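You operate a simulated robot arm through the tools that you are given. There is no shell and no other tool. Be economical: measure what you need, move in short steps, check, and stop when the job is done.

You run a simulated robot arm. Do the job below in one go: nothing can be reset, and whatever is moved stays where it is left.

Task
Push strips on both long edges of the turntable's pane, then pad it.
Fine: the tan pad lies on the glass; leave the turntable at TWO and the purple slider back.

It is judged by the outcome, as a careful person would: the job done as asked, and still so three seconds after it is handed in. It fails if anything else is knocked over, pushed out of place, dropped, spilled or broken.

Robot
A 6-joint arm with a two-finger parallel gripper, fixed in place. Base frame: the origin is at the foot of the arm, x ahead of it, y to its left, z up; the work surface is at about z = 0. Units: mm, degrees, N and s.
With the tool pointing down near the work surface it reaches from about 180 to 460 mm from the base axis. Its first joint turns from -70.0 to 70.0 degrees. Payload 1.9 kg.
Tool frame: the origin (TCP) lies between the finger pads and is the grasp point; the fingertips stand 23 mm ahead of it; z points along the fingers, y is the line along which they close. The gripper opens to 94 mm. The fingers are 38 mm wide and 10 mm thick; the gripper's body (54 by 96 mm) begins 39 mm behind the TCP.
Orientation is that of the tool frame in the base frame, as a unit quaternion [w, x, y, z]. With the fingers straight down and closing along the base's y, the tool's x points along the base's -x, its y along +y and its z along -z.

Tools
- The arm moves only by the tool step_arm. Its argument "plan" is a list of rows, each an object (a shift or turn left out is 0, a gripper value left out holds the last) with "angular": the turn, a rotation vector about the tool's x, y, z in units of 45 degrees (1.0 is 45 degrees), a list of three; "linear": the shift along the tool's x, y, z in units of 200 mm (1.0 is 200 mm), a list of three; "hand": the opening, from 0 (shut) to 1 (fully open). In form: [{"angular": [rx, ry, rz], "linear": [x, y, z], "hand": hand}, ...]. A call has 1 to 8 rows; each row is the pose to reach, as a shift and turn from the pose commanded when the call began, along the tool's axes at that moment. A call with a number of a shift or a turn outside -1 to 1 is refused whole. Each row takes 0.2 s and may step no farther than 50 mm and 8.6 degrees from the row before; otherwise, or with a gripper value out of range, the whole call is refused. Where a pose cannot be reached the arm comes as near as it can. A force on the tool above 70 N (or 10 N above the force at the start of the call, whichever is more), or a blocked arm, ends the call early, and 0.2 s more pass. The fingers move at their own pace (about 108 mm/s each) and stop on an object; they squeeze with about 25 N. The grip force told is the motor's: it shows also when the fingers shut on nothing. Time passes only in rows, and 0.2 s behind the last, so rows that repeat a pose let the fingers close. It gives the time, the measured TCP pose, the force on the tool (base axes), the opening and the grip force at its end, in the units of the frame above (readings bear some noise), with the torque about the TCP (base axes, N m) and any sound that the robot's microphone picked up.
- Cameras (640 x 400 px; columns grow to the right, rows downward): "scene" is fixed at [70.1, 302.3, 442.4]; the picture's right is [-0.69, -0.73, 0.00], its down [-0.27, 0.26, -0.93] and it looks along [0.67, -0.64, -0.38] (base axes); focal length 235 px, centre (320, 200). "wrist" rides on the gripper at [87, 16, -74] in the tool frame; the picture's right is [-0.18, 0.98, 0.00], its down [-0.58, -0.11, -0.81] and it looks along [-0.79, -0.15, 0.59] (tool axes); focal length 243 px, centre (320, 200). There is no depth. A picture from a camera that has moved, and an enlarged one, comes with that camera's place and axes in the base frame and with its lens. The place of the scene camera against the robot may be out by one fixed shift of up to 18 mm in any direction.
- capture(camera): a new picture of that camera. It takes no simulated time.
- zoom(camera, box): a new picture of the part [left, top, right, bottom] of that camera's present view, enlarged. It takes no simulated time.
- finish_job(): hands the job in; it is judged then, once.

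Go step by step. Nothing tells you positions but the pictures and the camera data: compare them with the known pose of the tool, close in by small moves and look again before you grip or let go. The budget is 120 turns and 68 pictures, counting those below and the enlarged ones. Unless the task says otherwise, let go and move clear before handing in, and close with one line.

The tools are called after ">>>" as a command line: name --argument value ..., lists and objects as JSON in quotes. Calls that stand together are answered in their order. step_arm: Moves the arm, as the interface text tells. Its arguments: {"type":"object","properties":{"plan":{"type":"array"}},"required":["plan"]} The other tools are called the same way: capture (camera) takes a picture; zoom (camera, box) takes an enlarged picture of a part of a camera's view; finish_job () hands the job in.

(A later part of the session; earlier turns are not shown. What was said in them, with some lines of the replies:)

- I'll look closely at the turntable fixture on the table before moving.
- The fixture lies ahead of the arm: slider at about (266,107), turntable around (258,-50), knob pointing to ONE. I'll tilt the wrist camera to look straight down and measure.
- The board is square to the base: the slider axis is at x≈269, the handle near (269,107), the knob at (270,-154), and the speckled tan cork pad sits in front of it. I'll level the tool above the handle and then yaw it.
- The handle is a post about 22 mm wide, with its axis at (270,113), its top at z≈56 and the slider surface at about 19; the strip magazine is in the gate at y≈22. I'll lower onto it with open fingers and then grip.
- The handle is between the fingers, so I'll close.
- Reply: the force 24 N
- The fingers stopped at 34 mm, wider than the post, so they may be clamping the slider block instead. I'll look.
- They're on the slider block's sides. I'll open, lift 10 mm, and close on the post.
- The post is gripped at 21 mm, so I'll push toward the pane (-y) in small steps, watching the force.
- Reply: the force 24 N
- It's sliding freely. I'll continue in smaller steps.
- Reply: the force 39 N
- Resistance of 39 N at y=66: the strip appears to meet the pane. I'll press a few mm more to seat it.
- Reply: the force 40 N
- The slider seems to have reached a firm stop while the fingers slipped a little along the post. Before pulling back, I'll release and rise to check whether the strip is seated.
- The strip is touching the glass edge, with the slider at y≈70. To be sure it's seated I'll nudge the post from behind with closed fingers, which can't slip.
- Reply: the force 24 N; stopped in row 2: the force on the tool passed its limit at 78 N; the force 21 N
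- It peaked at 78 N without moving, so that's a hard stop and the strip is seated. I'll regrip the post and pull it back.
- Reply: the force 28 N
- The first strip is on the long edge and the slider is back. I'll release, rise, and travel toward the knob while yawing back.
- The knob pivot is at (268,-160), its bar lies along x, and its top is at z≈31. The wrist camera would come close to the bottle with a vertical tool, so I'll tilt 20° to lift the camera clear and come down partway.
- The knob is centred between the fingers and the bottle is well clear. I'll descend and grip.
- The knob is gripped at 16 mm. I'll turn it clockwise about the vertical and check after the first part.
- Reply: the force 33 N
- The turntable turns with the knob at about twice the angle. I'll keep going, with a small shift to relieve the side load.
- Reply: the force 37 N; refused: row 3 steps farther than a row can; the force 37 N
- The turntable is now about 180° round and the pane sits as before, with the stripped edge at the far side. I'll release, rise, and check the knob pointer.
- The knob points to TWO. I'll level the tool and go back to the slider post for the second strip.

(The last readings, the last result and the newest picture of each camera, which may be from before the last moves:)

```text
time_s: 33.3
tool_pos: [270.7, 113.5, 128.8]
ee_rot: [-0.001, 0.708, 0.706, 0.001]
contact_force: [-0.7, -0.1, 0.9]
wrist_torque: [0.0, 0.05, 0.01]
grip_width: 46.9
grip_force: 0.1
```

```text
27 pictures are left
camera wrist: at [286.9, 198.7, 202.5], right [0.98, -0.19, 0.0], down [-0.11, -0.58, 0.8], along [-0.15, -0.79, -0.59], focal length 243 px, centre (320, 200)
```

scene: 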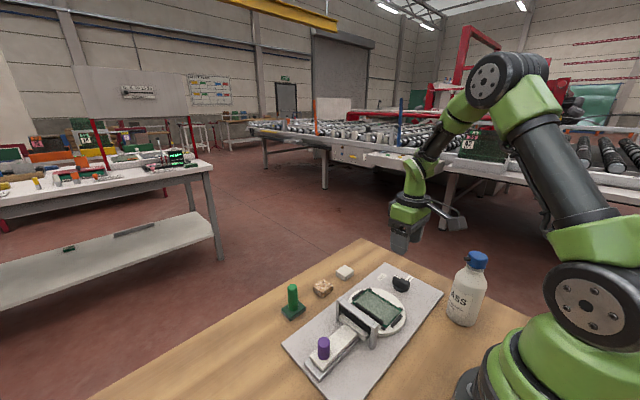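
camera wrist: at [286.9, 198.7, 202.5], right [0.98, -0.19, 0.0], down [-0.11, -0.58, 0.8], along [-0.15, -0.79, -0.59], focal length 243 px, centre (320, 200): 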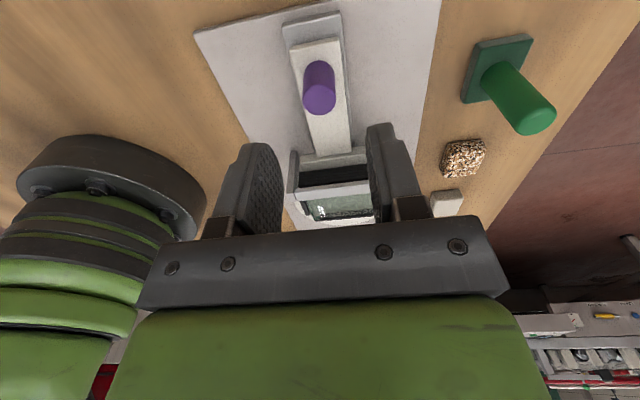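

The post is at (270.6,113). I'll descend, grip and push.

>>> step_arm --plan '[{"linear": [0, 0, 0.18]}, {"linear": [0, 0, 0.355]}, {"linear": [0, 0, 0.355], "hand": 0.15}, {"linear": [0, 0, 0.355], "hand": 0.15}, {"linear": [0, 0, 0.355], "hand": 0.15}, {"linear": [0, 0, 0.355], "hand": 0.15}]'

>>> step_arm --plan '[{"linear": [-0.03, 0, 0]}, {"linear": [-0.06, 0, 0]}, {"linear": [-0.09, 0, 0]}, {"linear": [-0.12, 0, 0]}, {"linear": [-0.15, 0, 0]}, {"linear": [-0.18, 0, 0]}, {"linear": [-0.21, 0, 0]}, {"linear": [-0.225, 0, 0]}]'

>>> zoom --camera "scene" --box '[340, 260, 420, 330]'

```text
time_s: 34.7
tool_pos: [271.0, 114.5, 57.5]
ee_rot: [-0.001, 0.708, 0.706, 0.002]
contact_force: [5.5, -0.4, -12.2]
wrist_torque: [0.14, 0.57, -0.11]
grip_width: 21.5
grip_force: 44.7
```

```text
time_s: 36.5
tool_pos: [269.3, 69.0, 58.5]
ee_rot: [-0.001, 0.707, 0.707, 0.001]
contact_force: [-17.2, 37.8, 4.6]
wrist_torque: [0.42, 0.74, -0.03]
grip_width: 21.9
grip_force: 45.1
```

```text
5.71 times, centred on (380, 295) of scene
camera zoom: at [70.1, 302.3, 442.4], right [-0.69, -0.73, 0.0], down [-0.27, 0.26, -0.93], along [0.67, -0.64, -0.38], focal length 1343 px, centre (-23, -343)
```

zoom: 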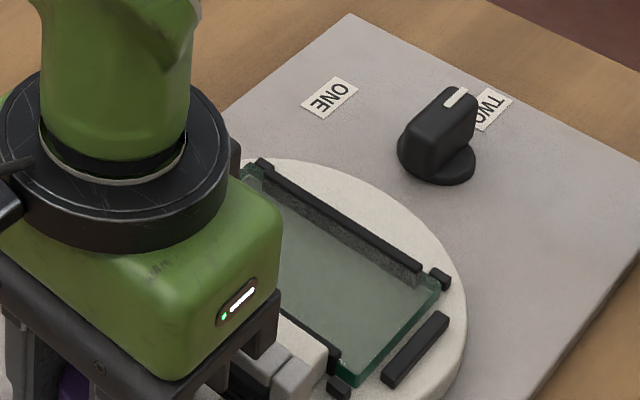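

Same stop and same resistance as before. I'll add the firm push from behind, as I did for the first strip: release, go behind, press.

>>> step_arm --plan '[{"hand": 0.5}, {"hand": 0.5}, {"hand": 0.5, "linear": [0, 0, -0.22]}, {"hand": 0.3, "linear": [0.15, 0, -0.22]}, {"hand": 0, "linear": [0.22, 0, -0.22]}, {"hand": 0, "linear": [0.22, 0, -0.1]}, {"hand": 0, "linear": [0.22, 0, 0]}]'

>>> step_arm --plan '[{"linear": [-0.02, 0, 0]}, {"linear": [-0.04, 0, 0]}, {"linear": [-0.055, 0, 0]}, {"linear": [-0.07, 0, 0]}, {"linear": [-0.085, 0, 0]}, {"linear": [-0.095, 0, 0]}]'

```text
time_s: 38.1
tool_pos: [271.9, 112.7, 57.6]
ee_rot: [-0.001, 0.708, 0.706, 0.001]
contact_force: [-0.2, -0.8, -1.2]
wrist_torque: [0.03, 0.02, -0.01]
grip_width: 0.0
grip_force: 24.9
```

```text
time_s: 39.1
tool_pos: [270.6, 101.7, 58.7]
ee_rot: [-0.001, 0.705, 0.709, 0.004]
contact_force: [-3.5, 20.7, -4.7]
wrist_torque: [0.09, -0.08, -0.08]
grip_width: 0.0
grip_force: 25.1
stopped in row 5: the force on the tool passed its limit at 80 N (the readings are from after the stop); the commanded pose is now the measured one
```

It's seated at the same stop (102). I'll regrip and pull back.

>>> step_arm --plan '[{"hand": 0, "linear": [0.02, 0, 0]}, {"hand": 0.5, "linear": [0.02, 0, -0.2]}, {"hand": 0.5, "linear": [-0.06, 0, -0.25]}, {"hand": 0.5, "linear": [-0.15, 0, -0.25]}, {"hand": 0.5, "linear": [-0.155, 0, -0.1]}, {"hand": 0.5, "linear": [-0.155, 0, 0]}, {"hand": 0.15, "linear": [-0.155, 0, 0]}, {"hand": 0.15, "linear": [-0.155, 0, 0]}]'

>>> step_arm --plan '[{"hand": 0.15}, {"linear": [0.04, 0, 0]}, {"linear": [0.08, 0, 0]}, {"linear": [0.12, 0, 0]}, {"linear": [0.16, 0, 0]}, {"linear": [0.19, 0, 0]}, {"linear": [0.217, 0, 0]}]'

>>> zoom --camera "scene" --box '[290, 260, 430, 380]'

```text
time_s: 41.0
tool_pos: [269.7, 70.7, 58.1]
ee_rot: [0.0, 0.706, 0.708, 0.003]
contact_force: [-2.3, 0.4, 6.5]
wrist_torque: [0.06, 0.6, 0.04]
grip_width: 21.2
grip_force: 45.0
```

```text
time_s: 42.5
tool_pos: [269.6, 112.9, 58.1]
ee_rot: [0.0, 0.707, 0.708, 0.003]
contact_force: [-0.3, -34.8, 6.1]
wrist_torque: [-0.07, 0.49, 0.04]
grip_width: 21.3
grip_force: 44.7
```

```text
3.33 times, centred on (360, 320) of scene
camera zoom: at [70.1, 302.2, 442.4], right [-0.69, -0.73, 0.0], down [-0.27, 0.26, -0.93], along [0.67, -0.64, -0.38], focal length 784 px, centre (187, -200)
```

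zoom: 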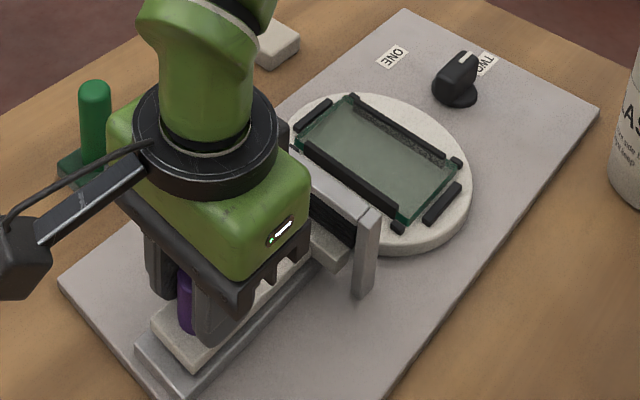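

Both strips are on and the slider is hard against its back stop. Now I'll release, rise, and go to the cork pad near (404,-18).

>>> step_arm --plan '[{"hand": 0.5}, {"hand": 0.5}, {"hand": 0.7, "linear": [0, 0, -0.25]}, {"hand": 0.7, "linear": [0, 0.1, -0.45]}, {"hand": 0.7, "linear": [-0.15, 0.25, -0.5]}, {"hand": 0.7, "linear": [-0.32, 0.4, -0.5]}, {"hand": 0.7, "linear": [-0.49, 0.55, -0.5]}, {"hand": 0.7, "linear": [-0.655, 0.67, -0.5]}]'

>>> capture --camera "wrist"

>>> zoom --camera "scene" --box '[290, 260, 430, 380]'

```text
time_s: 44.4
tool_pos: [404.5, -18.1, 158.3]
ee_rot: [-0.001, 0.706, 0.708, 0.003]
contact_force: [-0.9, 0.9, 0.0]
wrist_torque: [0.01, 0.0, -0.02]
grip_width: 65.8
grip_force: 0.1
```

```text
24 pictures are left
camera wrist: at [420.3, 67.1, 232.1], right [0.98, -0.18, 0.0], down [-0.11, -0.59, 0.8], along [-0.14, -0.79, -0.6], focal length 243 px, centre (320, 200)
```

wrist: 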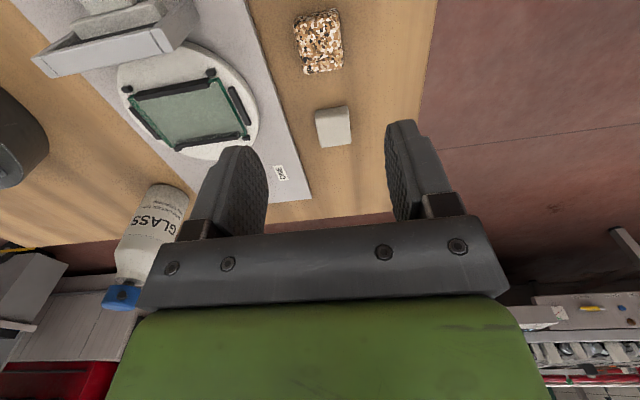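

```text
3.33 times, centred on (360, 320) of scene
camera zoom: at [70.1, 302.3, 442.4], right [-0.69, -0.73, 0.0], down [-0.27, 0.26, -0.93], along [0.67, -0.64, -0.38], focal length 784 px, centre (187, -200)
```

zoom: 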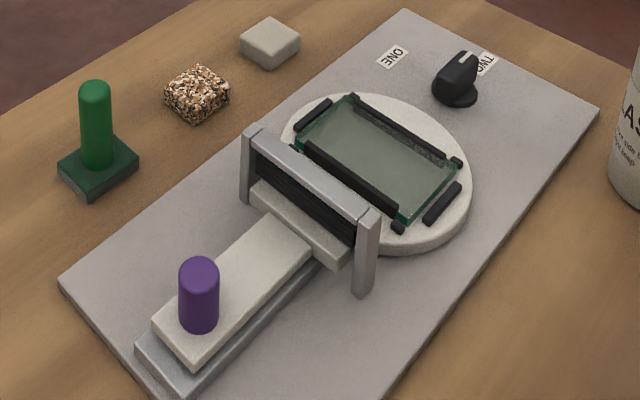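

Both strips are on. I'll look closely at the two pads to be sure which is tan.

>>> zoom --camera "wrist" --box '[270, 0, 380, 80]'

>>> zoom --camera "scene" --box '[305, 255, 365, 300]'

```text
5.00 times, centred on (325, 40) of wrist
camera zoom: at [420.3, 67.1, 232.1], right [0.98, -0.18, 0.0], down [-0.11, -0.59, 0.8], along [-0.14, -0.79, -0.6], focal length 1213 px, centre (295, 1000)
```

zoom: 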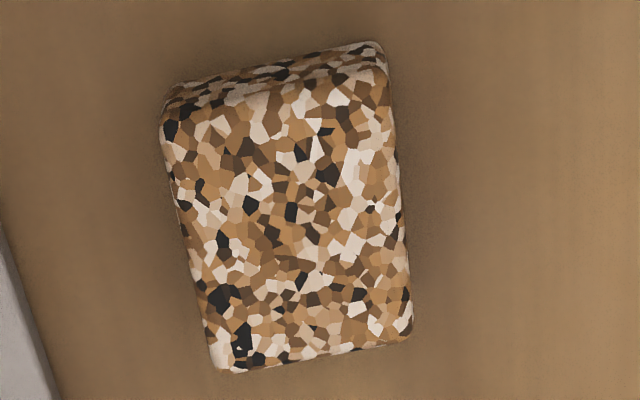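

```text
8.89 times, centred on (335, 278) of scene
camera zoom: at [70.1, 302.3, 442.4], right [-0.69, -0.73, 0.0], down [-0.27, 0.26, -0.93], along [0.67, -0.64, -0.38], focal length 2089 px, centre (187, -489)
```

zoom: 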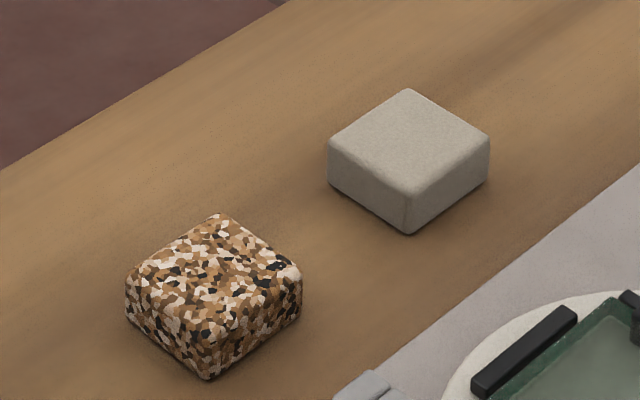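

The speckled cork pad is the tan one: about 33×37 mm, centre (407,-12.5), top about 19. I'll descend and grip across x.

>>> step_arm --plan '[{"linear": [0.028, 0.011, 0.2]}, {"linear": [0.028, 0.011, 0.4]}, {"linear": [0.028, 0.011, 0.55]}, {"linear": [0.028, 0.011, 0.65]}]'

>>> capture --camera "wrist"

```text
time_s: 45.4
tool_pos: [407.3, -10.1, 28.7]
ee_rot: [0.0, 0.706, 0.709, 0.004]
contact_force: [-0.2, 0.3, 1.3]
wrist_torque: [0.02, -0.02, -0.02]
grip_width: 65.7
grip_force: 0.0
```

```text
20 pictures are left
camera wrist: at [422.9, 74.5, 102.5], right [0.98, -0.18, 0.0], down [-0.11, -0.59, 0.8], along [-0.14, -0.79, -0.6], focal length 243 px, centre (320, 200)
```

wrist: 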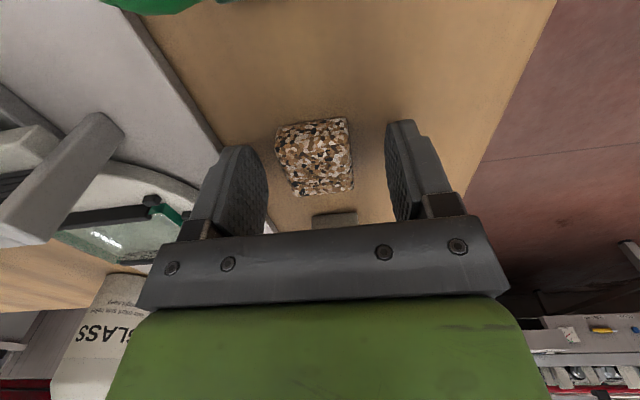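

>>> step_arm --plan '[{"linear": [-0.015, 0, 0.005]}, {"linear": [-0.015, 0, 0.005], "hand": 0.25}, {"linear": [-0.015, 0, 0.005], "hand": 0.25}, {"linear": [-0.015, 0, 0.005], "hand": 0.25}, {"linear": [-0.015, 0, 0.005], "hand": 0.25}]'

>>> step_arm --plan '[{"linear": [0, 0, -0.1]}, {"linear": [0, 0, -0.3]}, {"linear": [0, 0, -0.5]}]'

>>> capture --camera "wrist"

```text
time_s: 46.5
tool_pos: [407.2, -14.7, 26.7]
ee_rot: [0.0, 0.706, 0.708, 0.003]
contact_force: [0.6, 0.0, 0.1]
wrist_torque: [0.03, 0.01, 0.02]
grip_width: 34.4
grip_force: 24.7
```

```text
time_s: 47.4
tool_pos: [407.0, -15.1, 128.1]
ee_rot: [-0.001, 0.707, 0.707, 0.003]
contact_force: [-0.4, 0.2, 0.1]
wrist_torque: [-0.01, 0.01, 0.01]
grip_width: 34.1
grip_force: 25.4
```

```text
19 pictures are left
camera wrist: at [422.2, 70.5, 201.5], right [0.98, -0.18, 0.0], down [-0.11, -0.59, 0.8], along [-0.14, -0.79, -0.6], focal length 243 px, centre (320, 200)
```

wrist: 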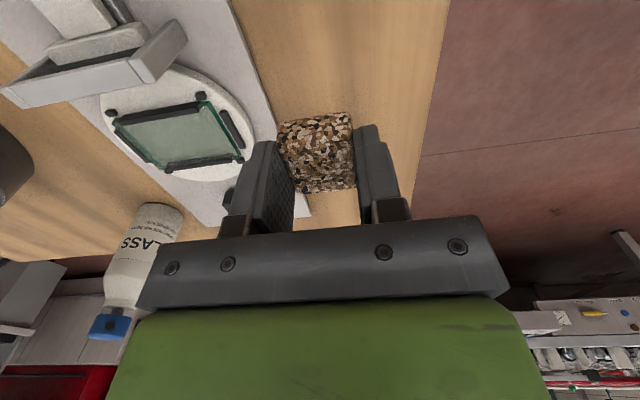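

The pad is held at 34 mm. I'll locate the pane centre and height.

>>> zoom --camera "wrist" --box '[90, 70, 270, 200]'

```text
3.08 times, centred on (180, 135) of wrist
camera zoom: at [422.2, 70.5, 201.5], right [0.98, -0.18, 0.0], down [-0.11, -0.59, 0.8], along [-0.14, -0.79, -0.6], focal length 746 px, centre (751, 400)
```

zoom: 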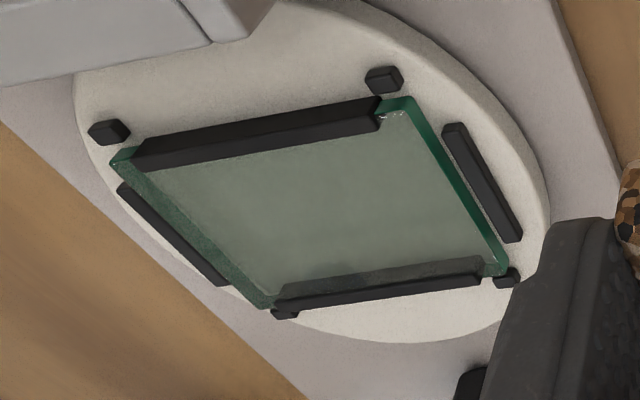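

Glass centre is about (269,-50.5), with its top near z≈25 and about 53 mm between strips. I'll move over it and check.

>>> step_arm --plan '[{"linear": [-0.05, -0.2, 0]}, {"linear": [-0.1, -0.4, 0]}, {"linear": [-0.15, -0.6, 0]}, {"linear": [-0.178, -0.69, 0]}, {"linear": [-0.178, -0.69, 0.15]}, {"linear": [-0.178, -0.69, 0.22]}]'

>>> capture --camera "wrist"

>>> zoom --camera "scene" --box '[320, 240, 440, 340]'

```text
time_s: 48.8
tool_pos: [269.6, -49.4, 82.9]
ee_rot: [0.001, 0.706, 0.708, 0.003]
contact_force: [-0.6, -0.9, 0.5]
wrist_torque: [0.0, 0.01, -0.03]
grip_width: 34.0
grip_force: 25.2
```

```text
17 pictures are left
camera wrist: at [284.7, 35.3, 156.8], right [0.98, -0.18, 0.0], down [-0.11, -0.59, 0.8], along [-0.14, -0.79, -0.6], focal length 243 px, centre (320, 200)
```

wrist: 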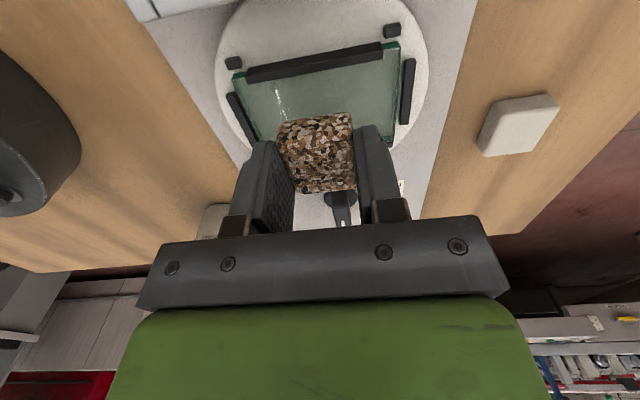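

```text
4.00 times, centred on (380, 290) of scene
camera zoom: at [70.1, 302.3, 442.4], right [-0.69, -0.73, 0.0], down [-0.27, 0.26, -0.93], along [0.67, -0.64, -0.38], focal length 940 px, centre (80, -160)
```

zoom: 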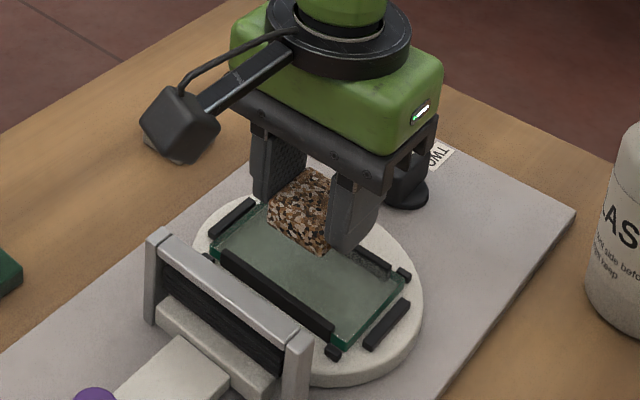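

It's well centred; I'll shift 2 mm in y and lower gently, watching the force.

>>> step_arm --plan '[{"linear": [-0.01, 0.006, 0.06]}, {"linear": [-0.01, 0.006, 0.12]}]'

>>> step_arm --plan '[{"linear": [0, 0, 0.01]}, {"linear": [0, 0, 0.02]}]'

>>> zoom --camera "scene" --box '[350, 270, 410, 320]'

```text
time_s: 49.4
tool_pos: [271.2, -52.8, 58.0]
ee_rot: [0.0, 0.707, 0.708, 0.004]
contact_force: [0.0, 1.0, -0.1]
wrist_torque: [0.0, -0.02, -0.03]
grip_width: 34.0
grip_force: 24.6
```

```text
time_s: 50.0
tool_pos: [271.7, -51.8, 54.9]
ee_rot: [0.001, 0.707, 0.707, 0.005]
contact_force: [-3.6, -0.3, 23.4]
wrist_torque: [0.02, 0.13, 0.0]
grip_width: 34.1
grip_force: 25.0
```

```text
8.00 times, centred on (380, 295) of scene
camera zoom: at [70.0, 302.3, 442.4], right [-0.69, -0.73, 0.0], down [-0.27, 0.26, -0.93], along [0.67, -0.64, -0.38], focal length 1880 px, centre (-160, -560)
```

zoom: 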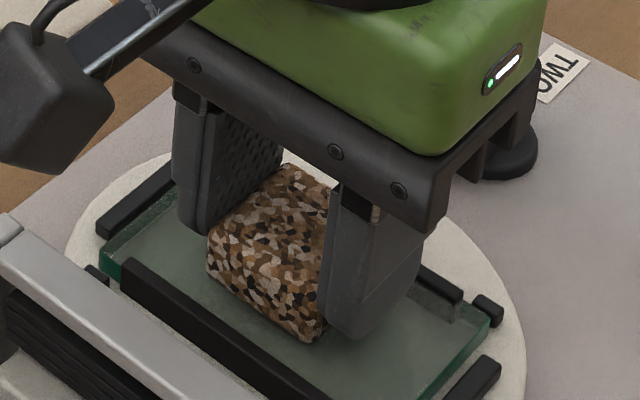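

It's in contact with the glass (23 N), so I'll ease off, open slightly and rise straight up.

>>> step_arm --plan '[{"linear": [0, 0, -0.006]}, {"linear": [0, 0, -0.006], "hand": 0.48}, {"linear": [0, 0, -0.006], "hand": 0.48}, {"linear": [0, 0, -0.1], "hand": 0.48}, {"linear": [0, 0, -0.3], "hand": 0.48}, {"linear": [0, 0, -0.5], "hand": 0.48}]'

>>> step_arm --plan '[{"linear": [0, 0.1, -0.2]}, {"linear": [0, 0.2, -0.4]}, {"linear": [0, 0.3, -0.5]}]'

>>> zoom --camera "scene" --box '[270, 240, 510, 400]'

>>> zoom --camera "scene" --box '[340, 260, 420, 330]'

```text
time_s: 51.4
tool_pos: [269.5, -53.9, 156.0]
ee_rot: [0.0, 0.707, 0.708, 0.003]
contact_force: [-0.3, 0.1, 0.1]
wrist_torque: [0.03, 0.01, 0.0]
grip_width: 45.2
grip_force: 0.0
```

```text
time_s: 52.1
tool_pos: [329.1, -52.7, 255.8]
ee_rot: [0.001, 0.706, 0.708, 0.004]
contact_force: [-0.6, 0.5, 0.0]
wrist_torque: [-0.01, 0.01, -0.02]
grip_width: 45.0
grip_force: 0.1
```

```text
2.50 times, centred on (390, 320) of scene
camera zoom: at [70.1, 302.3, 442.4], right [-0.69, -0.73, 0.0], down [-0.27, 0.26, -0.93], along [0.67, -0.64, -0.38], focal length 588 px, centre (145, -100)
```

zoom: 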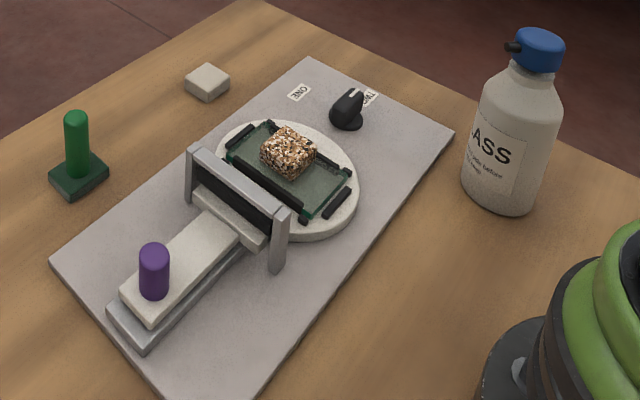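

```text
5.71 times, centred on (380, 295) of scene
camera zoom: at [70.1, 302.3, 442.4], right [-0.69, -0.73, 0.0], down [-0.27, 0.26, -0.93], along [0.67, -0.64, -0.38], focal length 1343 px, centre (-23, -343)
```

zoom: 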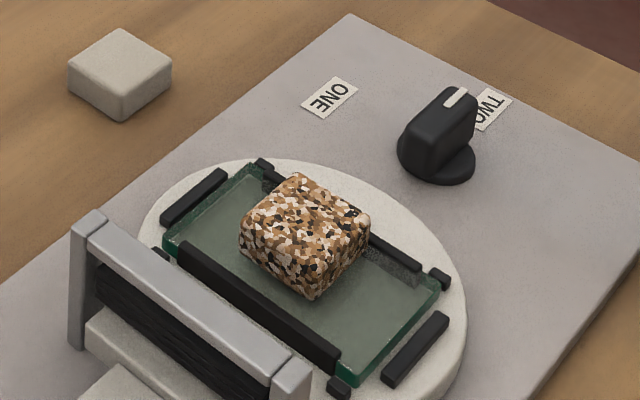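

The pad is on the glass; I'll check from above that it clears the strips.

>>> capture --camera "wrist"

>>> zoom --camera "wrist" --box '[180, 0, 300, 100]'

```text
12 pictures are left
camera wrist: at [345.6, 32.2, 329.0], right [0.98, -0.18, 0.0], down [-0.11, -0.59, 0.8], along [-0.14, -0.79, -0.6], focal length 243 px, centre (320, 200)
```

wrist: 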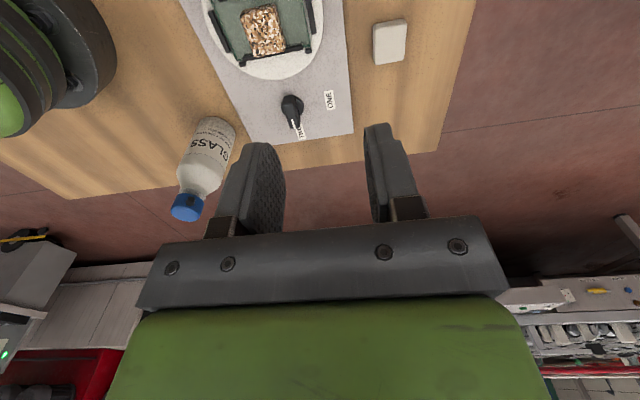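

```text
4.00 times, centred on (240, 50) of wrist
camera zoom: at [345.6, 32.2, 329.0], right [0.98, -0.18, 0.0], down [-0.11, -0.59, 0.8], along [-0.14, -0.79, -0.6], focal length 970 px, centre (640, 800)
```

zoom: 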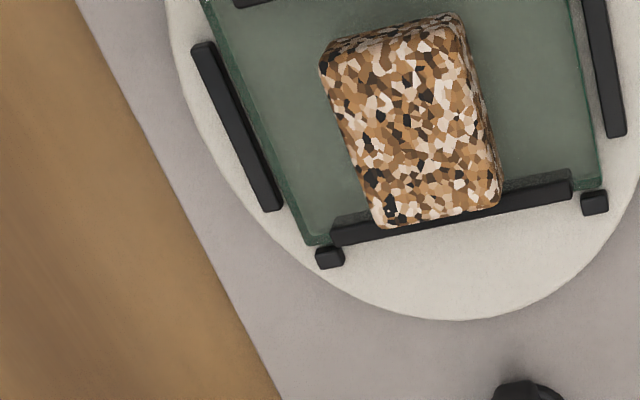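

>>> zoom --camera "scene" --box '[362, 284, 402, 314]'

```text
13.33 times, centred on (382, 299) of scene
camera zoom: at [70.1, 302.3, 442.4], right [-0.69, -0.73, 0.0], down [-0.27, 0.26, -0.93], along [0.67, -0.64, -0.38], focal length 3134 px, centre (-507, -1120)
```

zoom: 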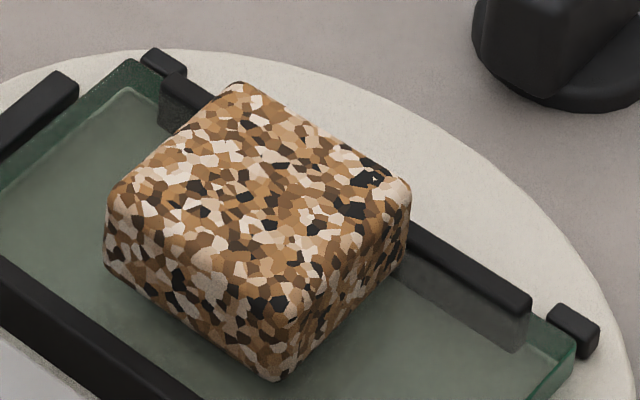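

The pad is flat but right up against the far strip. I'll retrace my path, regrip it lightly, and centre it by 4–5 mm.

>>> step_arm --plan '[{"linear": [0, -0.15, 0.12]}, {"linear": [0, -0.3, 0.3]}, {"linear": [0, -0.3, 0.5]}, {"linear": [0, -0.3, 0.7]}, {"linear": [0, -0.3, 0.88]}]'

>>> zoom --camera "wrist" --box '[200, 50, 440, 220]'

```text
time_s: 53.4
tool_pos: [270.0, -51.4, 78.7]
ee_rot: [-0.001, 0.706, 0.708, 0.003]
contact_force: [-0.8, -0.3, -0.3]
wrist_torque: [-0.01, -0.02, 0.02]
grip_width: 45.3
grip_force: 0.0
```

```text
2.35 times, centred on (320, 135) of wrist
camera zoom: at [285.6, 33.5, 152.3], right [0.98, -0.18, 0.0], down [-0.11, -0.59, 0.8], along [-0.14, -0.79, -0.6], focal length 571 px, centre (320, 353)
```

zoom: 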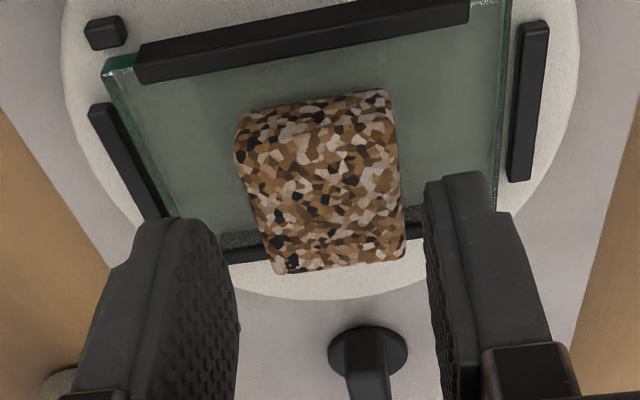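

>>> step_arm --plan '[{"linear": [0, 0, 0.06]}, {"linear": [0, 0, 0.112]}, {"linear": [0, 0, 0.112], "hand": 0.27}, {"linear": [0, 0, 0.112], "hand": 0.27}, {"linear": [0, 0, 0.112], "hand": 0.27}, {"linear": [0, 0, 0.095], "hand": 0.27}, {"linear": [0.0225, 0, 0.095], "hand": 0.27}, {"linear": [0.0225, 0, 0.108], "hand": 0.27}]'

>>> step_arm --plan '[{"linear": [0, 0, 0.005]}, {"linear": [0, 0, 0.01]}]'

```text
time_s: 55.1
tool_pos: [270.5, -47.2, 57.3]
ee_rot: [0.0, 0.706, 0.708, 0.004]
contact_force: [-0.5, -0.2, 0.2]
wrist_torque: [0.01, 0.02, 0.0]
grip_width: 34.1
grip_force: 25.1
```

```text
time_s: 55.8
tool_pos: [270.7, -46.4, 55.1]
ee_rot: [0.001, 0.706, 0.708, 0.004]
contact_force: [-3.8, 0.9, 24.4]
wrist_torque: [-0.02, 0.13, -0.02]
grip_width: 34.1
grip_force: 24.8
```

It contacts at the same height again, so it's on the glass. I'll ease off, release and retreat.

>>> step_arm --plan '[{"linear": [0, 0, -0.005]}, {"linear": [0, 0, -0.005], "hand": 0.48}, {"linear": [0, 0, -0.005], "hand": 0.48}, {"linear": [0, 0, -0.1], "hand": 0.48}, {"linear": [0, 0, -0.3], "hand": 0.48}, {"linear": [0, 0, -0.5], "hand": 0.48}, {"linear": [0, 0.15, -0.65], "hand": 0.48}, {"linear": [0, 0.3, -0.8], "hand": 0.48}]'

>>> zoom --camera "scene" --box '[270, 240, 510, 400]'

>>> zoom --camera "scene" --box '[350, 275, 410, 320]'

>>> zoom --camera "wrist" --box '[160, 0, 340, 120]'

```text
time_s: 57.5
tool_pos: [330.6, -47.1, 215.5]
ee_rot: [0.0, 0.706, 0.708, 0.004]
contact_force: [0.6, 0.2, -0.1]
wrist_torque: [0.03, -0.01, -0.01]
grip_width: 45.1
grip_force: 0.1
```

```text
2.50 times, centred on (390, 320) of scene
camera zoom: at [70.1, 302.3, 442.4], right [-0.69, -0.73, 0.0], down [-0.27, 0.26, -0.93], along [0.67, -0.64, -0.38], focal length 588 px, centre (145, -100)
```

zoom: 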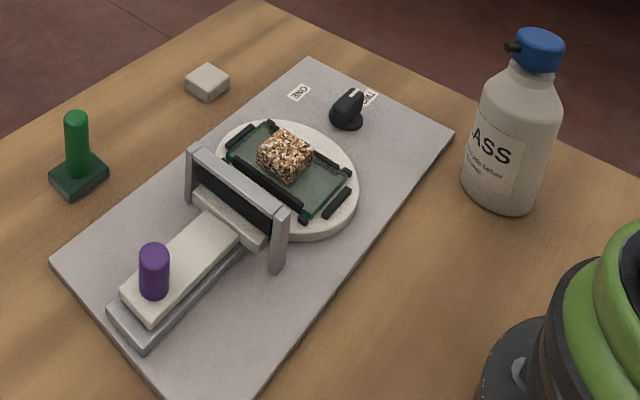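

```text
8.89 times, centred on (380, 298) of scene
camera zoom: at [70.1, 302.3, 442.4], right [-0.69, -0.73, 0.0], down [-0.27, 0.26, -0.93], along [0.67, -0.64, -0.38], focal length 2089 px, centre (-213, -667)
```

zoom: 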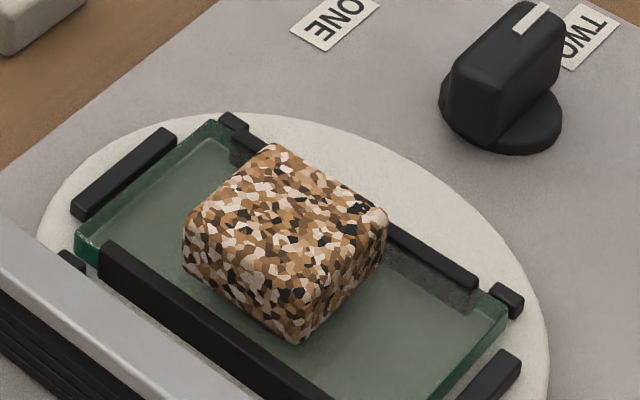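

```text
3.33 times, centred on (250, 60) of wrist
camera zoom: at [345.9, 37.1, 289.0], right [0.98, -0.18, 0.0], down [-0.11, -0.59, 0.8], along [-0.14, -0.79, -0.6], focal length 809 px, centre (553, 667)
```

zoom: 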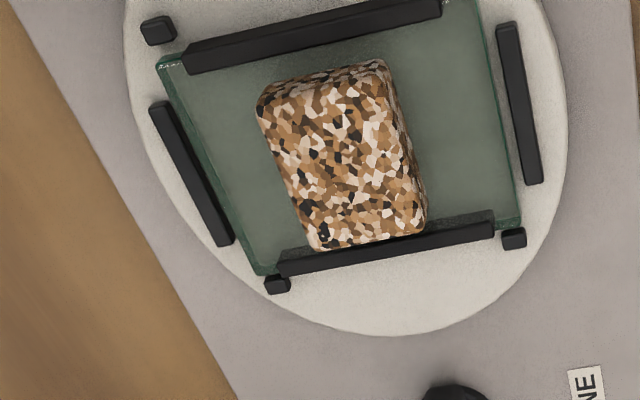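

The pad is flat and centred on the glass between the two strips. The knob is at TWO, the slider is back, the arm is clear and nothing else has moved, so I'm handing it in.

>>> finish_job

```text
The job is handed in.
```

Both long edges of the pane have their strips, the tan cork pad lies on the glass, the turntable is at TWO, and the purple slider is back.
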